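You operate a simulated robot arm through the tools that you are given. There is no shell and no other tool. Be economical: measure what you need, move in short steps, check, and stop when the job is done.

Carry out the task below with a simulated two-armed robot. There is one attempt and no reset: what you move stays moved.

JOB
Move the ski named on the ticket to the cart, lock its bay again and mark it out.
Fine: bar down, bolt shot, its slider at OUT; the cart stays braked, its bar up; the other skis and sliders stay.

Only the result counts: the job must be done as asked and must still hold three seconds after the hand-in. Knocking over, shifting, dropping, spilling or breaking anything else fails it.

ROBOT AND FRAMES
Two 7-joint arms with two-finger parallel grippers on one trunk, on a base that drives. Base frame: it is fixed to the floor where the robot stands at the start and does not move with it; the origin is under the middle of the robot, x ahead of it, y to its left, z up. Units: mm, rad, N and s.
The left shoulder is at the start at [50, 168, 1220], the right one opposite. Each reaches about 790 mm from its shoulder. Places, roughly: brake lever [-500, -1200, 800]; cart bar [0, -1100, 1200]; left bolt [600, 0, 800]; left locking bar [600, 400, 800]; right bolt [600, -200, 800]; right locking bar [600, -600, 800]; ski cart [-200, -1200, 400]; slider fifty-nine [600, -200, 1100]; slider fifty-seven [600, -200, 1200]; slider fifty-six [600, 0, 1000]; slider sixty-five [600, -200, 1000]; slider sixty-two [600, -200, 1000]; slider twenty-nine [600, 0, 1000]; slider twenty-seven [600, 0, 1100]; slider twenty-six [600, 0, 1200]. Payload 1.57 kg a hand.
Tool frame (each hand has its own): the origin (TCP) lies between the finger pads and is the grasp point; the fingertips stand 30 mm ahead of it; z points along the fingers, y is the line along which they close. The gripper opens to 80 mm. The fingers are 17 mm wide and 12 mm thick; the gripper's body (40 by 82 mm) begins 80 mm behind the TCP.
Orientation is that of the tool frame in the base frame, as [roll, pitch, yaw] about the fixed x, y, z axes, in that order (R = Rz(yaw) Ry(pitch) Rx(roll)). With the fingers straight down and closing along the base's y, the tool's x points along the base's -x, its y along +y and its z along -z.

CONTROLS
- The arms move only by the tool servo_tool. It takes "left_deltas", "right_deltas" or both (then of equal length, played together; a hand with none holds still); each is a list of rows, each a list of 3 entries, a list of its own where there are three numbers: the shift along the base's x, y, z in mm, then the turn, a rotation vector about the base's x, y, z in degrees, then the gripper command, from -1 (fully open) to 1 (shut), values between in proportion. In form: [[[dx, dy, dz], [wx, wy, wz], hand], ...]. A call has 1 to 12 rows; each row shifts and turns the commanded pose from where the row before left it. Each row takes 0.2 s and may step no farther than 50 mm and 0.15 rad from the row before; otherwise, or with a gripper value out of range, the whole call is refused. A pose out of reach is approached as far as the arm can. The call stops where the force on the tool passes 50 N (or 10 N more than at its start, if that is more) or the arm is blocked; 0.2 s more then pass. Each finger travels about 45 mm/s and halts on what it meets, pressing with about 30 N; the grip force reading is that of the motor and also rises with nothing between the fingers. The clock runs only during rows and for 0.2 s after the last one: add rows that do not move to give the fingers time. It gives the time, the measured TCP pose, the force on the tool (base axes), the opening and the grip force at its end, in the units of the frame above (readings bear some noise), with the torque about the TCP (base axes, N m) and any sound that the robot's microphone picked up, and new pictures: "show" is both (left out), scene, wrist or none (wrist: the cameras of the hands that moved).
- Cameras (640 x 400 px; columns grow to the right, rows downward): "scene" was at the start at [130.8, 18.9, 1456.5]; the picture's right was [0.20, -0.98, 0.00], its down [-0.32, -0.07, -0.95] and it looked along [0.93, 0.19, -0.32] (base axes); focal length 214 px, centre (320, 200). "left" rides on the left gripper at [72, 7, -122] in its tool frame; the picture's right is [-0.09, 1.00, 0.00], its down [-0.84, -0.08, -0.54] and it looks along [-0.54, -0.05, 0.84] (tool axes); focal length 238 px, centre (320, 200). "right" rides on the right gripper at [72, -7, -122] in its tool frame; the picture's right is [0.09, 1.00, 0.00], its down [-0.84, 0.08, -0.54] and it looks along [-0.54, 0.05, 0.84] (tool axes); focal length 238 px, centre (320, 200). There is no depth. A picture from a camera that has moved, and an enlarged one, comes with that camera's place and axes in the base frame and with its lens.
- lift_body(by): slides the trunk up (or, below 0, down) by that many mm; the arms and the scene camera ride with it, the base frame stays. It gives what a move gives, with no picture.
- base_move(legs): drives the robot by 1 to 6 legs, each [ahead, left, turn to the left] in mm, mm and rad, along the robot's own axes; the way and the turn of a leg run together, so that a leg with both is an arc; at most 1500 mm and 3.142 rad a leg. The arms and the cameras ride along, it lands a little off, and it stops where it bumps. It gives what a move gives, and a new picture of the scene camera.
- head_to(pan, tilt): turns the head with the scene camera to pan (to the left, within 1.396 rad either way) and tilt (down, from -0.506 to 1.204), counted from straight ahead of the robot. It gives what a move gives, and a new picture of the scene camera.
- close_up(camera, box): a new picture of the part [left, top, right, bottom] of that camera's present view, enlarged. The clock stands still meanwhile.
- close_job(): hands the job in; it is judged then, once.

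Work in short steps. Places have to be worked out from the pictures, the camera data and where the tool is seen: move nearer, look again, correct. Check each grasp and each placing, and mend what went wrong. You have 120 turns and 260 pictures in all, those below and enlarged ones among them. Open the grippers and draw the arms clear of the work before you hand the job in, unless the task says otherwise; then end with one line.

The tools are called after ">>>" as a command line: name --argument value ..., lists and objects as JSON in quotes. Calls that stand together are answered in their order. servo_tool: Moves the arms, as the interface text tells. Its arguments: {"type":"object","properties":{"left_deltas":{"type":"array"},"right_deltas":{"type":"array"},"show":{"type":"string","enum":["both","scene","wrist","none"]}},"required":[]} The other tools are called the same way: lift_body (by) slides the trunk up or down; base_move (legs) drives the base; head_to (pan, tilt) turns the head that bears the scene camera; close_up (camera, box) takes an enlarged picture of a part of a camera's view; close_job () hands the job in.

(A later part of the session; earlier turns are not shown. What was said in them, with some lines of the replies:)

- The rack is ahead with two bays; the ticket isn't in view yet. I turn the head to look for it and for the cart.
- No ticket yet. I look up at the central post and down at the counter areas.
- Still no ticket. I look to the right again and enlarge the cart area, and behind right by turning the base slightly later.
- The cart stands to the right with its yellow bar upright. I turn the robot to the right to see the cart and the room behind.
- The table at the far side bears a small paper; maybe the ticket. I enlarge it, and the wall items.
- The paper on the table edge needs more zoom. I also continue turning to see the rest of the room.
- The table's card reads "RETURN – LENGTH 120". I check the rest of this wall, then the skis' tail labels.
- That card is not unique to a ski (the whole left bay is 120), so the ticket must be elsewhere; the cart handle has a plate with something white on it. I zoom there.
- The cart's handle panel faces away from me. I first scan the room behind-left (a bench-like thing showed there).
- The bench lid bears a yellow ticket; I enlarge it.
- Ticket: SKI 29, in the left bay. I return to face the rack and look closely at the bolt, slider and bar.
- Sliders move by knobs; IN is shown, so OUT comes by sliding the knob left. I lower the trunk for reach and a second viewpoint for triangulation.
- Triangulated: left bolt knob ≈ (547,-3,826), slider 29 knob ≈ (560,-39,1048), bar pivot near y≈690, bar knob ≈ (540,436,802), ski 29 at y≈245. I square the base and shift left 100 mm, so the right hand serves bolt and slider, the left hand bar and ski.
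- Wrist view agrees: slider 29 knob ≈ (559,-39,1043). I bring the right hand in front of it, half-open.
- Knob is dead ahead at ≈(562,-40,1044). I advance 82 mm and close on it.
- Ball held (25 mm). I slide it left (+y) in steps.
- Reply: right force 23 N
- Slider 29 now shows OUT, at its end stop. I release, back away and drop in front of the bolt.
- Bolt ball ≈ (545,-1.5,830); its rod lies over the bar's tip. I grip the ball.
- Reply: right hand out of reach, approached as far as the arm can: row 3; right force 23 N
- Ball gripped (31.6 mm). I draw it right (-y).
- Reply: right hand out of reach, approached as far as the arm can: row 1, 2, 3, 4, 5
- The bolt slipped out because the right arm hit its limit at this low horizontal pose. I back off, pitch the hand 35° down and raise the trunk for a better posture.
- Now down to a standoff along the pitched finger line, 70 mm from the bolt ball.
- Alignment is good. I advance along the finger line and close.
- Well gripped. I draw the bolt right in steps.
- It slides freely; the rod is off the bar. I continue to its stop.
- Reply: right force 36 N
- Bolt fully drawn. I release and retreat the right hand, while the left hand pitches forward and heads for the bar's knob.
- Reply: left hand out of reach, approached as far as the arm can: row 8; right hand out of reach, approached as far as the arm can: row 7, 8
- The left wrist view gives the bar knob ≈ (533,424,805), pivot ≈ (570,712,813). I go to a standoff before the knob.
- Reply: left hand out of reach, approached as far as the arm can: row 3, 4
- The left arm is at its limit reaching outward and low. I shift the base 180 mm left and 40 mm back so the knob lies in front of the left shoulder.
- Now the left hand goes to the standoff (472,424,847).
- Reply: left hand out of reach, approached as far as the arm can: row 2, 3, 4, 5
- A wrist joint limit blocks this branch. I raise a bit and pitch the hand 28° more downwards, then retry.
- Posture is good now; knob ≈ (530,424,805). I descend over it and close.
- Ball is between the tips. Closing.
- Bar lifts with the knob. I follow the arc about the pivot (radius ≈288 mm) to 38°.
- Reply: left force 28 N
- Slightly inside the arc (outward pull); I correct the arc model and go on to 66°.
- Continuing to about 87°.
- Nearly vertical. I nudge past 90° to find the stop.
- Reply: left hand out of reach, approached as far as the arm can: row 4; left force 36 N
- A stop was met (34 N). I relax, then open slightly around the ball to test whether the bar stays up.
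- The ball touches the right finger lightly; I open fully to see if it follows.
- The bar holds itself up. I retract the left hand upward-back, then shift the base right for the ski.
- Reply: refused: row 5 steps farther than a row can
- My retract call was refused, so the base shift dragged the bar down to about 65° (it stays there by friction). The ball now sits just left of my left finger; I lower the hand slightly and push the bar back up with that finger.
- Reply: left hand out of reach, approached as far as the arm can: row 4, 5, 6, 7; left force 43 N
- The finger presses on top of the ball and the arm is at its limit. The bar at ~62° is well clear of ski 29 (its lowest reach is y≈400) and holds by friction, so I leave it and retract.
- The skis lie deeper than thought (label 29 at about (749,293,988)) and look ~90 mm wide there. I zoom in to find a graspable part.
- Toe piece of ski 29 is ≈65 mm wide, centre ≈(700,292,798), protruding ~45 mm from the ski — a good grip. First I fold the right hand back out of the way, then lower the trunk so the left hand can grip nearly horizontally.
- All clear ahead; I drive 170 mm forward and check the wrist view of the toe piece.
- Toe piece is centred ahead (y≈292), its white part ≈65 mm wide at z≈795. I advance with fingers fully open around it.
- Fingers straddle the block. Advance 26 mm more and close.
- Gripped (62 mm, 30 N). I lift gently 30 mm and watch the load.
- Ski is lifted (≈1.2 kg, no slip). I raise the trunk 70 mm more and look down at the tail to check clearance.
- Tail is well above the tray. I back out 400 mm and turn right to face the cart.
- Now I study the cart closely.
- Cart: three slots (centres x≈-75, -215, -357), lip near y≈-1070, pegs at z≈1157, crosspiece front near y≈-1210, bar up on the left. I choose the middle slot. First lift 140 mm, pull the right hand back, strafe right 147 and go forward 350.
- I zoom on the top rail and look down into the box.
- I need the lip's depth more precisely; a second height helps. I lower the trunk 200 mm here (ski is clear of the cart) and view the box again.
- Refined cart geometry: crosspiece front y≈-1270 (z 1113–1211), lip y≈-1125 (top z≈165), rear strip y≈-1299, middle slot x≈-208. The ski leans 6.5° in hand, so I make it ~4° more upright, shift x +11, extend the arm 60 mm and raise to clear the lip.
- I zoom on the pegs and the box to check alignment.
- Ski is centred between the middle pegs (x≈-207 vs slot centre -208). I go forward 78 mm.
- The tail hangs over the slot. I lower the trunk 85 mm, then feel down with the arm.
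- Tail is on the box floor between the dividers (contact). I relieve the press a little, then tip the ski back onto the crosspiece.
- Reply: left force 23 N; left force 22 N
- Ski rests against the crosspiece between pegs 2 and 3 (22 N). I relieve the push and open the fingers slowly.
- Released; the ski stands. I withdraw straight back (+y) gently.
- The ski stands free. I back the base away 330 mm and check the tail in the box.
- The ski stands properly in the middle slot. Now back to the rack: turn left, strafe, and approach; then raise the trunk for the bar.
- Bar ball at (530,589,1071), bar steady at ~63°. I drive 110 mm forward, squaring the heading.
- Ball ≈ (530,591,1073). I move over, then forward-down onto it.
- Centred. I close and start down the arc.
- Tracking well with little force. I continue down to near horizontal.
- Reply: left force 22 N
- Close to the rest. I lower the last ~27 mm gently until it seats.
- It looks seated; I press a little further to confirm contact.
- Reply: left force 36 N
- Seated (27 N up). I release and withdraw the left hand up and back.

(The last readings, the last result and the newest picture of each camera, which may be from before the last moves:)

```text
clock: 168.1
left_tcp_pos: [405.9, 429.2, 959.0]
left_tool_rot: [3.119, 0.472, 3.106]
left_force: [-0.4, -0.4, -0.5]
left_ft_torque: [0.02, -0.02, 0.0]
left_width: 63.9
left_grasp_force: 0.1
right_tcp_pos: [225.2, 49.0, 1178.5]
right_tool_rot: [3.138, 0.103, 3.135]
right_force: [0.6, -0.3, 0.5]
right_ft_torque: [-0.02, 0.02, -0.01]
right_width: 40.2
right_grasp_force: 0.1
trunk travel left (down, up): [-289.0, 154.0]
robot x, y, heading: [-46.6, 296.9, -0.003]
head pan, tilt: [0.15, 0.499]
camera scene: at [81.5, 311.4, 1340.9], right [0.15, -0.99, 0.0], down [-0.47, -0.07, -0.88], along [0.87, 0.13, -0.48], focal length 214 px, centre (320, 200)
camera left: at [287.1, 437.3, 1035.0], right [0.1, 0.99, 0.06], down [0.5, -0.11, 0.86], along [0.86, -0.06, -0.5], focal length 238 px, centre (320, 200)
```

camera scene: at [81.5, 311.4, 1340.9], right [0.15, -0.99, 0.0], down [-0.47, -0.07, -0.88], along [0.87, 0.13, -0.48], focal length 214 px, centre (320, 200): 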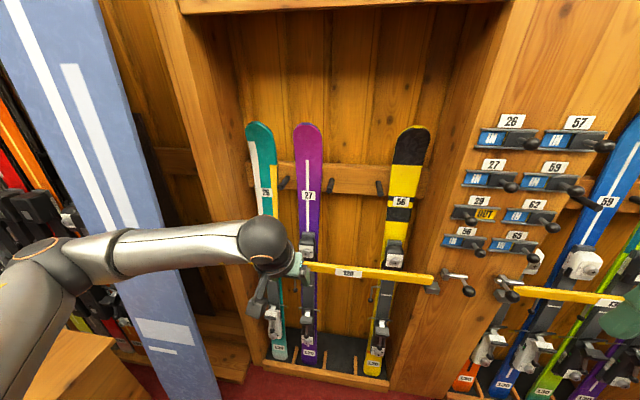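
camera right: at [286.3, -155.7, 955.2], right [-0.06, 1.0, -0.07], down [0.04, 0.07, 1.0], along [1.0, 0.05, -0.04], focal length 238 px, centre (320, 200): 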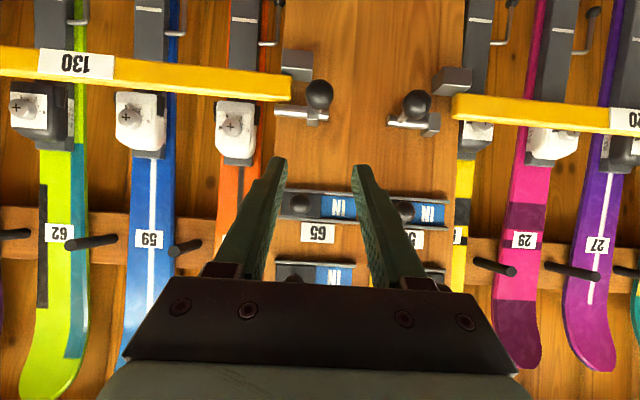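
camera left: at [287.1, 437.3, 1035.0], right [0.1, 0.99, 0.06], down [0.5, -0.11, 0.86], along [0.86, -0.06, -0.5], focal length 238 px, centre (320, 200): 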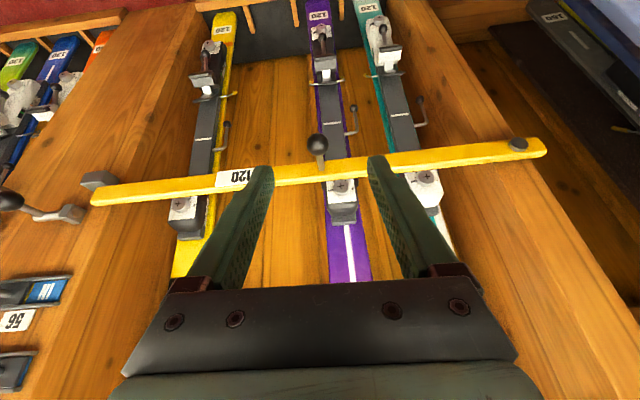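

Bar is down on its rest. I shift the base right 200 and forward 40, and bring the right hand to the bolt standoff.

>>> base_move --legs '[[0, -200, 0], [40, 0, 0]]'

>>> servo_tool --right_deltas '[[[26, 13, -30], [0, -6.1, 0], -0.1], [[26, 13, -37], [0, -6.1, 0], -0.1], [[26, 13, -37], [0, -6.1, 0], -0.1], [[26, 13, -37], [0, -6.1, 0], -0.1], [[26, 13, -37], [0, -6.1, 0], -0.1], [[26, 13, -37], [0, -6.1, 0], -0.1], [[26, 13, -37], [0, -6.1, 0], -0.1], [[20, 13, -37], [0, -6.1, 0], -0.1]]' --show "wrist"

```text
clock: 170.9
left_tcp_pos: [447.5, 232.4, 958.5]
left_tool_rot: [3.118, 0.473, 3.107]
left_force: [0.6, 0.4, 0.4]
left_ft_torque: [0.0, 0.0, -0.01]
left_width: 63.9
left_grasp_force: 0.1
right_tcp_pos: [265.7, -147.0, 1177.0]
right_tool_rot: [3.138, 0.102, 3.135]
right_force: [-0.2, 0.3, -0.1]
right_ft_torque: [-0.02, 0.0, 0.01]
right_width: 40.2
right_grasp_force: 0.0
trunk travel left (down, up): [-289.0, 154.0]
robot x, y, heading: [-11.2, 102.0, -0.004]
head pan, tilt: [0.15, 0.499]
camera scene: at [121.8, 115.2, 1340.8], right [0.15, -0.99, 0.0], down [-0.47, -0.07, -0.88], along [0.87, 0.13, -0.48], focal length 214 px, centre (320, 200)
```

scene: 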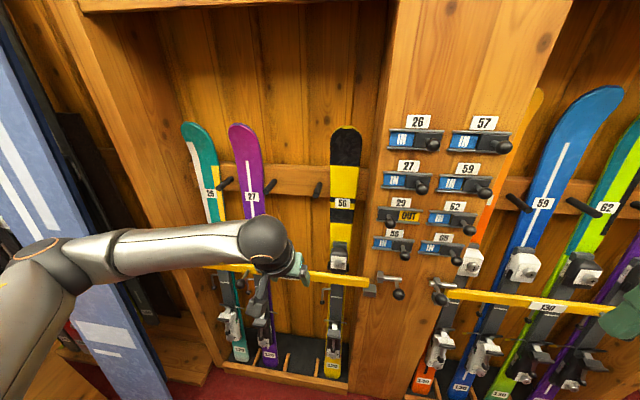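

```text
clock: 172.7
left_tcp_pos: [446.7, 234.4, 957.9]
left_tool_rot: [3.118, 0.472, 3.107]
left_force: [0.8, 0.4, 0.1]
left_ft_torque: [-0.03, 0.0, -0.04]
left_width: 64.0
left_grasp_force: 0.0
right_tcp_pos: [467.7, -39.8, 889.5]
right_tool_rot: [3.123, 0.96, 3.126]
right_force: [-0.5, 0.0, -1.8]
right_ft_torque: [0.04, -0.15, 0.05]
right_width: 44.1
right_grasp_force: 0.0
trunk travel left (down, up): [-289.0, 154.0]
robot x, y, heading: [-14.5, 99.1, -0.001]
head pan, tilt: [0.15, 0.499]
camera right: at [326.4, -46.1, 900.7], right [-0.05, 1.0, -0.06], down [0.04, 0.07, 1.0], along [1.0, 0.05, -0.04], focal length 238 px, centre (320, 200)
```

right: 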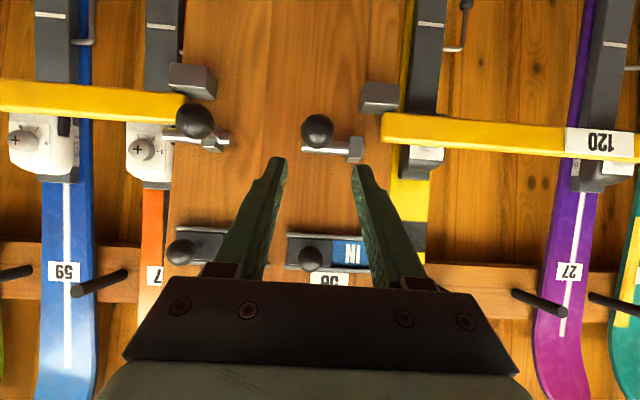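

Ball at (545,-42,827). Advance and grip.

>>> servo_tool --right_deltas '[[[22, -1, -17], [0, 0, 0], -0.1], [[22, -1, -16], [0, 0, 0], -0.1], [[22, 0, -16], [0, 0, 0], -0.1], [[0, 0, 0], [0, 0, 0], 1], [[0, 0, 0], [0, 0, 0], 1], [[0, 0, 0], [0, 0, 0], 1]]' --show "wrist"

```text
clock: 174.1
left_tcp_pos: [445.7, 234.0, 958.2]
left_tool_rot: [3.117, 0.474, 3.106]
left_force: [0.2, -1.0, 0.0]
left_ft_torque: [-0.03, 0.04, -0.02]
left_width: 64.3
left_grasp_force: 0.0
right_tcp_pos: [531.1, -42.3, 840.6]
right_tool_rot: [3.128, 0.956, 3.133]
right_force: [3.2, 8.8, -2.5]
right_ft_torque: [0.26, -0.24, 0.15]
right_width: 31.6
right_grasp_force: 33.8
trunk travel left (down, up): [-289.0, 154.0]
robot x, y, heading: [-4.2, 104.6, -0.005]
head pan, tilt: [0.15, 0.499]
camera right: at [392.0, -48.4, 852.8], right [-0.06, 1.0, -0.07], down [0.04, 0.07, 1.0], along [1.0, 0.05, -0.04], focal length 238 px, centre (320, 200)
```

right: 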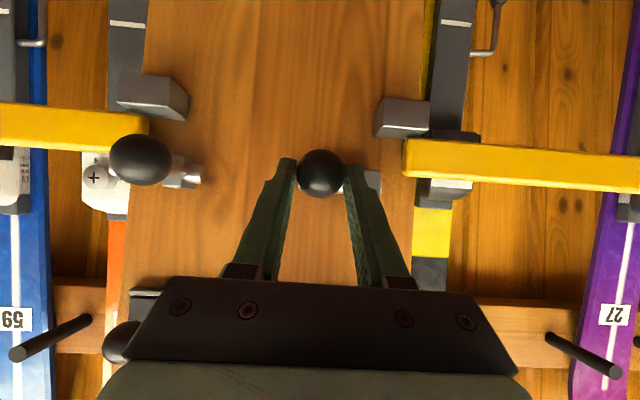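

Gripped. I shoot the bolt left (+y) 41 mm to its original place and feel for the stop.

>>> servo_tool --right_deltas '[[[0, 8, 0], [0, 0, 0], 1], [[0, 8, 0], [0, 0, 0], 1], [[0, 8, 0], [0, 0, 0], 1], [[0, 8, 0], [0, 0, 0], 1], [[0, 6, 0], [0, 0, 0], 1], [[0, 5, 0], [0, 0, 0], 1]]' --show "wrist"

>>> close_up --camera "scene" --box '[340, 230, 460, 330]'

```text
clock: 175.5
left_tcp_pos: [446.0, 232.6, 958.7]
left_tool_rot: [3.118, 0.473, 3.107]
left_force: [-0.1, -0.1, 0.5]
left_ft_torque: [-0.01, 0.02, -0.02]
left_width: 64.1
left_grasp_force: 0.1
right_tcp_pos: [532.7, -2.7, 839.3]
right_tool_rot: [3.128, 0.958, 3.13]
right_force: [4.5, -0.6, -1.1]
right_ft_torque: [-0.16, 0.25, -0.11]
right_width: 31.3
right_grasp_force: 40.0
trunk travel left (down, up): [-289.0, 154.0]
robot x, y, heading: [-10.1, 103.7, 0.0]
head pan, tilt: [0.15, 0.499]
camera right: at [392.3, -8.2, 852.6], right [-0.05, 1.0, -0.07], down [0.04, 0.07, 1.0], along [1.0, 0.05, -0.04], focal length 238 px, centre (320, 200)
```

right: 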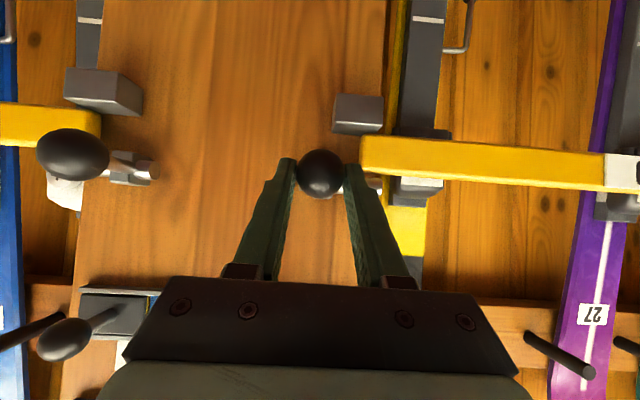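

```text
4.00 times, centred on (400, 280) of scene
camera zoom: at [121.5, 115.2, 1340.8], right [0.15, -0.99, 0.0], down [-0.47, -0.07, -0.88], along [0.87, 0.13, -0.48], focal length 858 px, centre (0, -120)
```

zoom: 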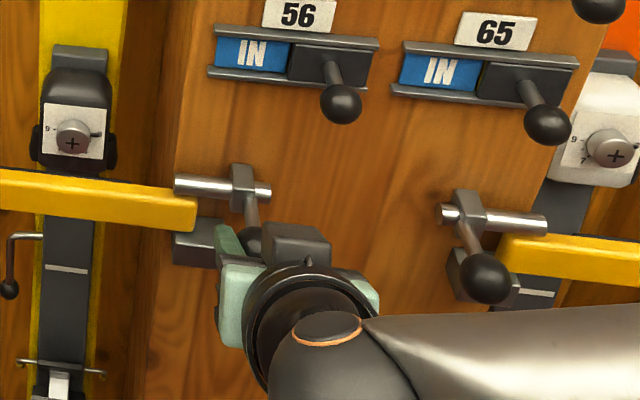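

Nearly at the original place (-1.5); I push a few mm more to the stop.

>>> servo_tool --right_deltas '[[[0, 3, 0], [0, 0, 0], 1], [[0, 3, 0], [0, 0, 0], 1], [[0, 2, 0], [0, 0, 0], 1]]' --show "none"

```text
clock: 176.3
left_tcp_pos: [445.7, 229.7, 959.5]
left_tool_rot: [3.113, 0.475, 3.105]
left_force: [-1.0, 0.1, -0.6]
left_ft_torque: [-0.01, 0.02, -0.01]
left_width: 63.8
left_grasp_force: 0.1
right_tcp_pos: [533.0, -1.8, 839.4]
right_tool_rot: [3.14, 0.957, 3.122]
right_force: [-8.8, -30.8, 7.6]
right_ft_torque: [-0.36, 0.98, -0.21]
right_width: 31.6
right_grasp_force: 40.1
trunk travel left (down, up): [-289.0, 154.0]
robot x, y, heading: [-6.5, 96.6, -0.007]
head pan, tilt: [0.15, 0.499]
```

The bolt is at its stop (31 N). I relax, release and withdraw the right hand.

>>> servo_tool --right_deltas '[[[0, -6, 0], [0, 0, 0], 1], [[0, 0, 0], [0, 0, 0], -0.1], [[0, 0, 0], [0, 0, 0], -0.1], [[-25, 0, 17], [0, 0, 0], -0.1], [[-30, 0, 20], [0, 0, 0], -0.1], [[-30, 0, 20], [0, 0, 0], -0.1]]' --show "both"

>>> close_up --camera "right" --box '[200, 60, 480, 240]'

```text
clock: 177.7
left_tcp_pos: [446.4, 233.0, 958.5]
left_tool_rot: [3.117, 0.472, 3.108]
left_force: [0.0, 0.3, 0.7]
left_ft_torque: [-0.02, 0.0, 0.01]
left_width: 64.0
left_grasp_force: 0.1
right_tcp_pos: [447.6, 0.8, 895.8]
right_tool_rot: [3.131, 0.957, 3.131]
right_force: [-0.1, 0.2, 0.2]
right_ft_torque: [0.04, -0.02, 0.04]
right_width: 44.0
right_grasp_force: 0.0
trunk travel left (down, up): [-289.0, 154.0]
robot x, y, heading: [-9.0, 101.2, -0.003]
head pan, tilt: [0.15, 0.499]
camera scene: at [120.7, 115.2, 1340.9], right [0.15, -0.99, 0.0], down [-0.47, -0.07, -0.88], along [0.87, 0.13, -0.48], focal length 214 px, centre (320, 200)
camera right: at [306.6, -5.1, 908.6], right [-0.05, 1.0, -0.07], down [0.04, 0.07, 1.0], along [1.0, 0.05, -0.04], focal length 238 px, centre (320, 200)
```

scene: 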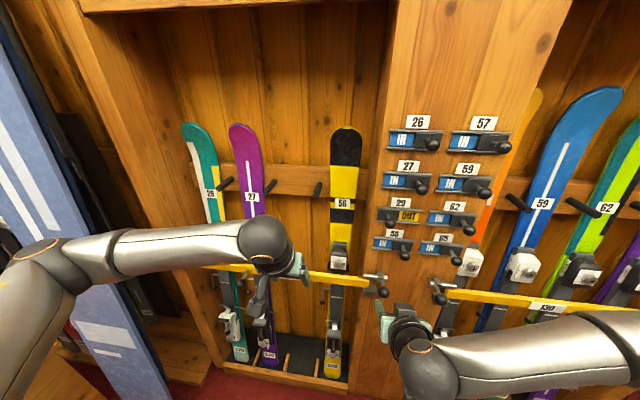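
right: 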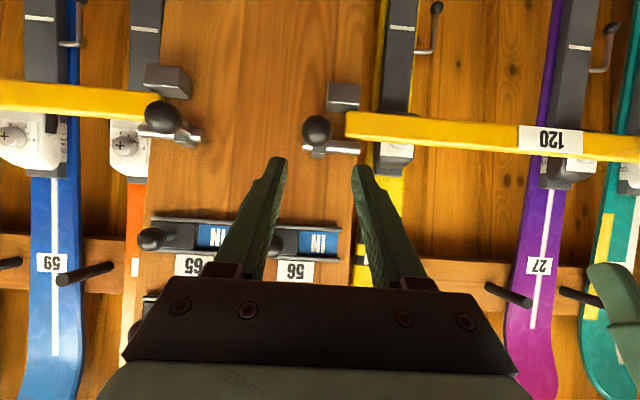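

```text
2.22 times, centred on (340, 150) of right
camera zoom: at [306.6, -5.1, 908.6], right [-0.05, 1.0, -0.07], down [0.04, 0.07, 1.0], along [1.0, 0.05, -0.04], focal length 530 px, centre (276, 311)
```

zoom: 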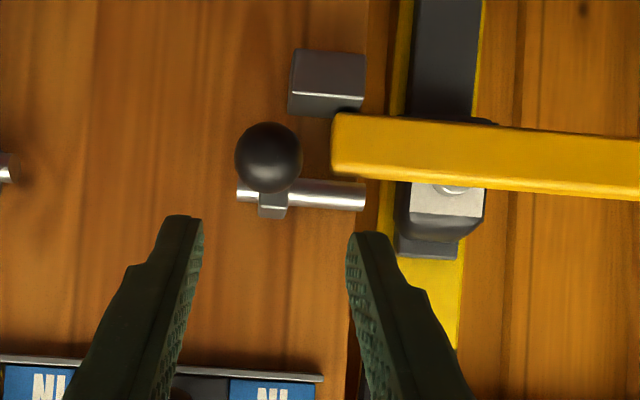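

The bolt is shot over the bar's tip as at the start, and slider 29 reads OUT. I open both hands, back the robot away and take a last look at rack and cart.

>>> servo_tool --right_deltas '[[[-10, 0, 30], [0, 0, 0], -1], [[0, 0, 30], [0, 0, 0], -1], [[0, 0, 0], [0, 0, 0], -1]]' --left_deltas '[[[-15, 0, 20], [0, 0, 0], -1], [[-15, 0, 20], [0, 0, 0], -1], [[0, 0, 0], [0, 0, 0], -1]]' --show "none"

>>> base_move --legs '[[-350, 0, 0]]'

>>> head_to --pan -1.1 --tilt 0.4

```text
clock: 178.5
left_tcp_pos: [415.9, 231.7, 997.6]
left_tool_rot: [3.117, 0.471, 3.106]
left_force: [-0.1, -0.2, -0.3]
left_ft_torque: [-0.01, 0.03, 0.01]
left_width: 80.3
left_grasp_force: 0.1
right_tcp_pos: [437.8, -0.3, 958.5]
right_tool_rot: [3.13, 0.956, 3.132]
right_force: [0.3, 0.8, -0.7]
right_ft_torque: [-0.01, 0.01, 0.02]
right_width: 80.0
right_grasp_force: 0.2
trunk travel left (down, up): [-289.0, 154.0]
robot x, y, heading: [-9.3, 100.3, -0.002]
head pan, tilt: [0.15, 0.499]
```

```text
clock: 180.8
left_tcp_pos: [69.9, 233.6, 998.6]
left_tool_rot: [3.116, 0.472, 3.109]
left_force: [-1.0, -0.4, -0.2]
left_ft_torque: [0.03, -0.01, 0.01]
left_width: 80.0
left_grasp_force: 0.0
right_tcp_pos: [91.4, 1.0, 956.2]
right_tool_rot: [3.128, 0.954, 3.132]
right_force: [0.2, 0.2, 0.2]
right_ft_torque: [-0.02, 0.0, 0.0]
right_width: 80.2
right_grasp_force: 0.1
trunk travel left (down, up): [-289.0, 154.0]
robot x, y, heading: [-354.7, 103.1, 0.002]
head pan, tilt: [0.15, 0.499]
camera scene: at [-226.0, 116.5, 1341.0], right [0.15, -0.99, 0.0], down [-0.47, -0.07, -0.88], along [0.87, 0.13, -0.48], focal length 214 px, centre (320, 200)
```

scene: 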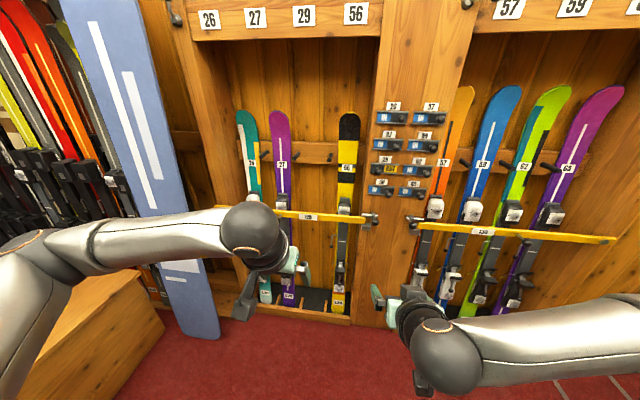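

```text
clock: 182.2
left_tcp_pos: [69.9, 233.0, 997.0]
left_tool_rot: [3.117, 0.472, 3.107]
left_force: [-0.5, -0.3, 0.0]
left_ft_torque: [0.03, -0.01, 0.01]
left_width: 80.1
left_grasp_force: 0.0
right_tcp_pos: [91.3, 0.3, 956.0]
right_tool_rot: [3.13, 0.956, 3.133]
right_force: [0.8, 0.2, -0.1]
right_ft_torque: [0.0, 0.0, 0.0]
right_width: 79.9
right_grasp_force: 0.0
trunk travel left (down, up): [-289.0, 154.0]
robot x, y, heading: [-355.2, 106.1, -0.005]
head pan, tilt: [-1.1, 0.4]
camera scene: at [-273.7, 20.5, 1350.1], right [-0.89, -0.45, 0.0], down [-0.18, 0.35, -0.92], along [0.42, -0.82, -0.39], focal length 214 px, centre (320, 200)
```

scene: 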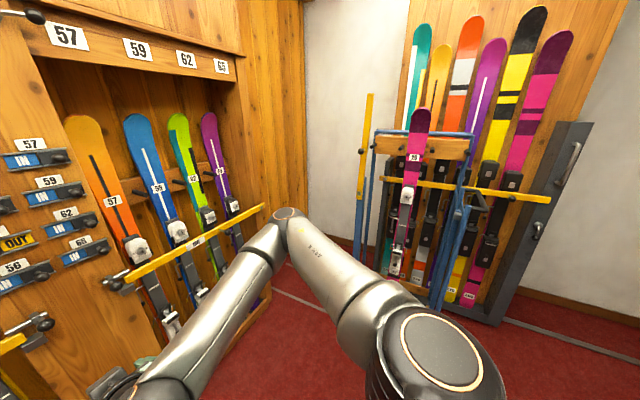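

All is as asked: ski 29 stands in the cart with the cart bar up, the rack bar is down and bolted, and slider 29 is at OUT. I hand in.

>>> close_job

```text
The job is handed in.
```

I moved ski 29, the one named on the rental ticket, to the cart's middle slot. Its bay is locked again with the bar down and bolt shot, slider 29 is at OUT, and I left the cart's brake and raised bar untouched.
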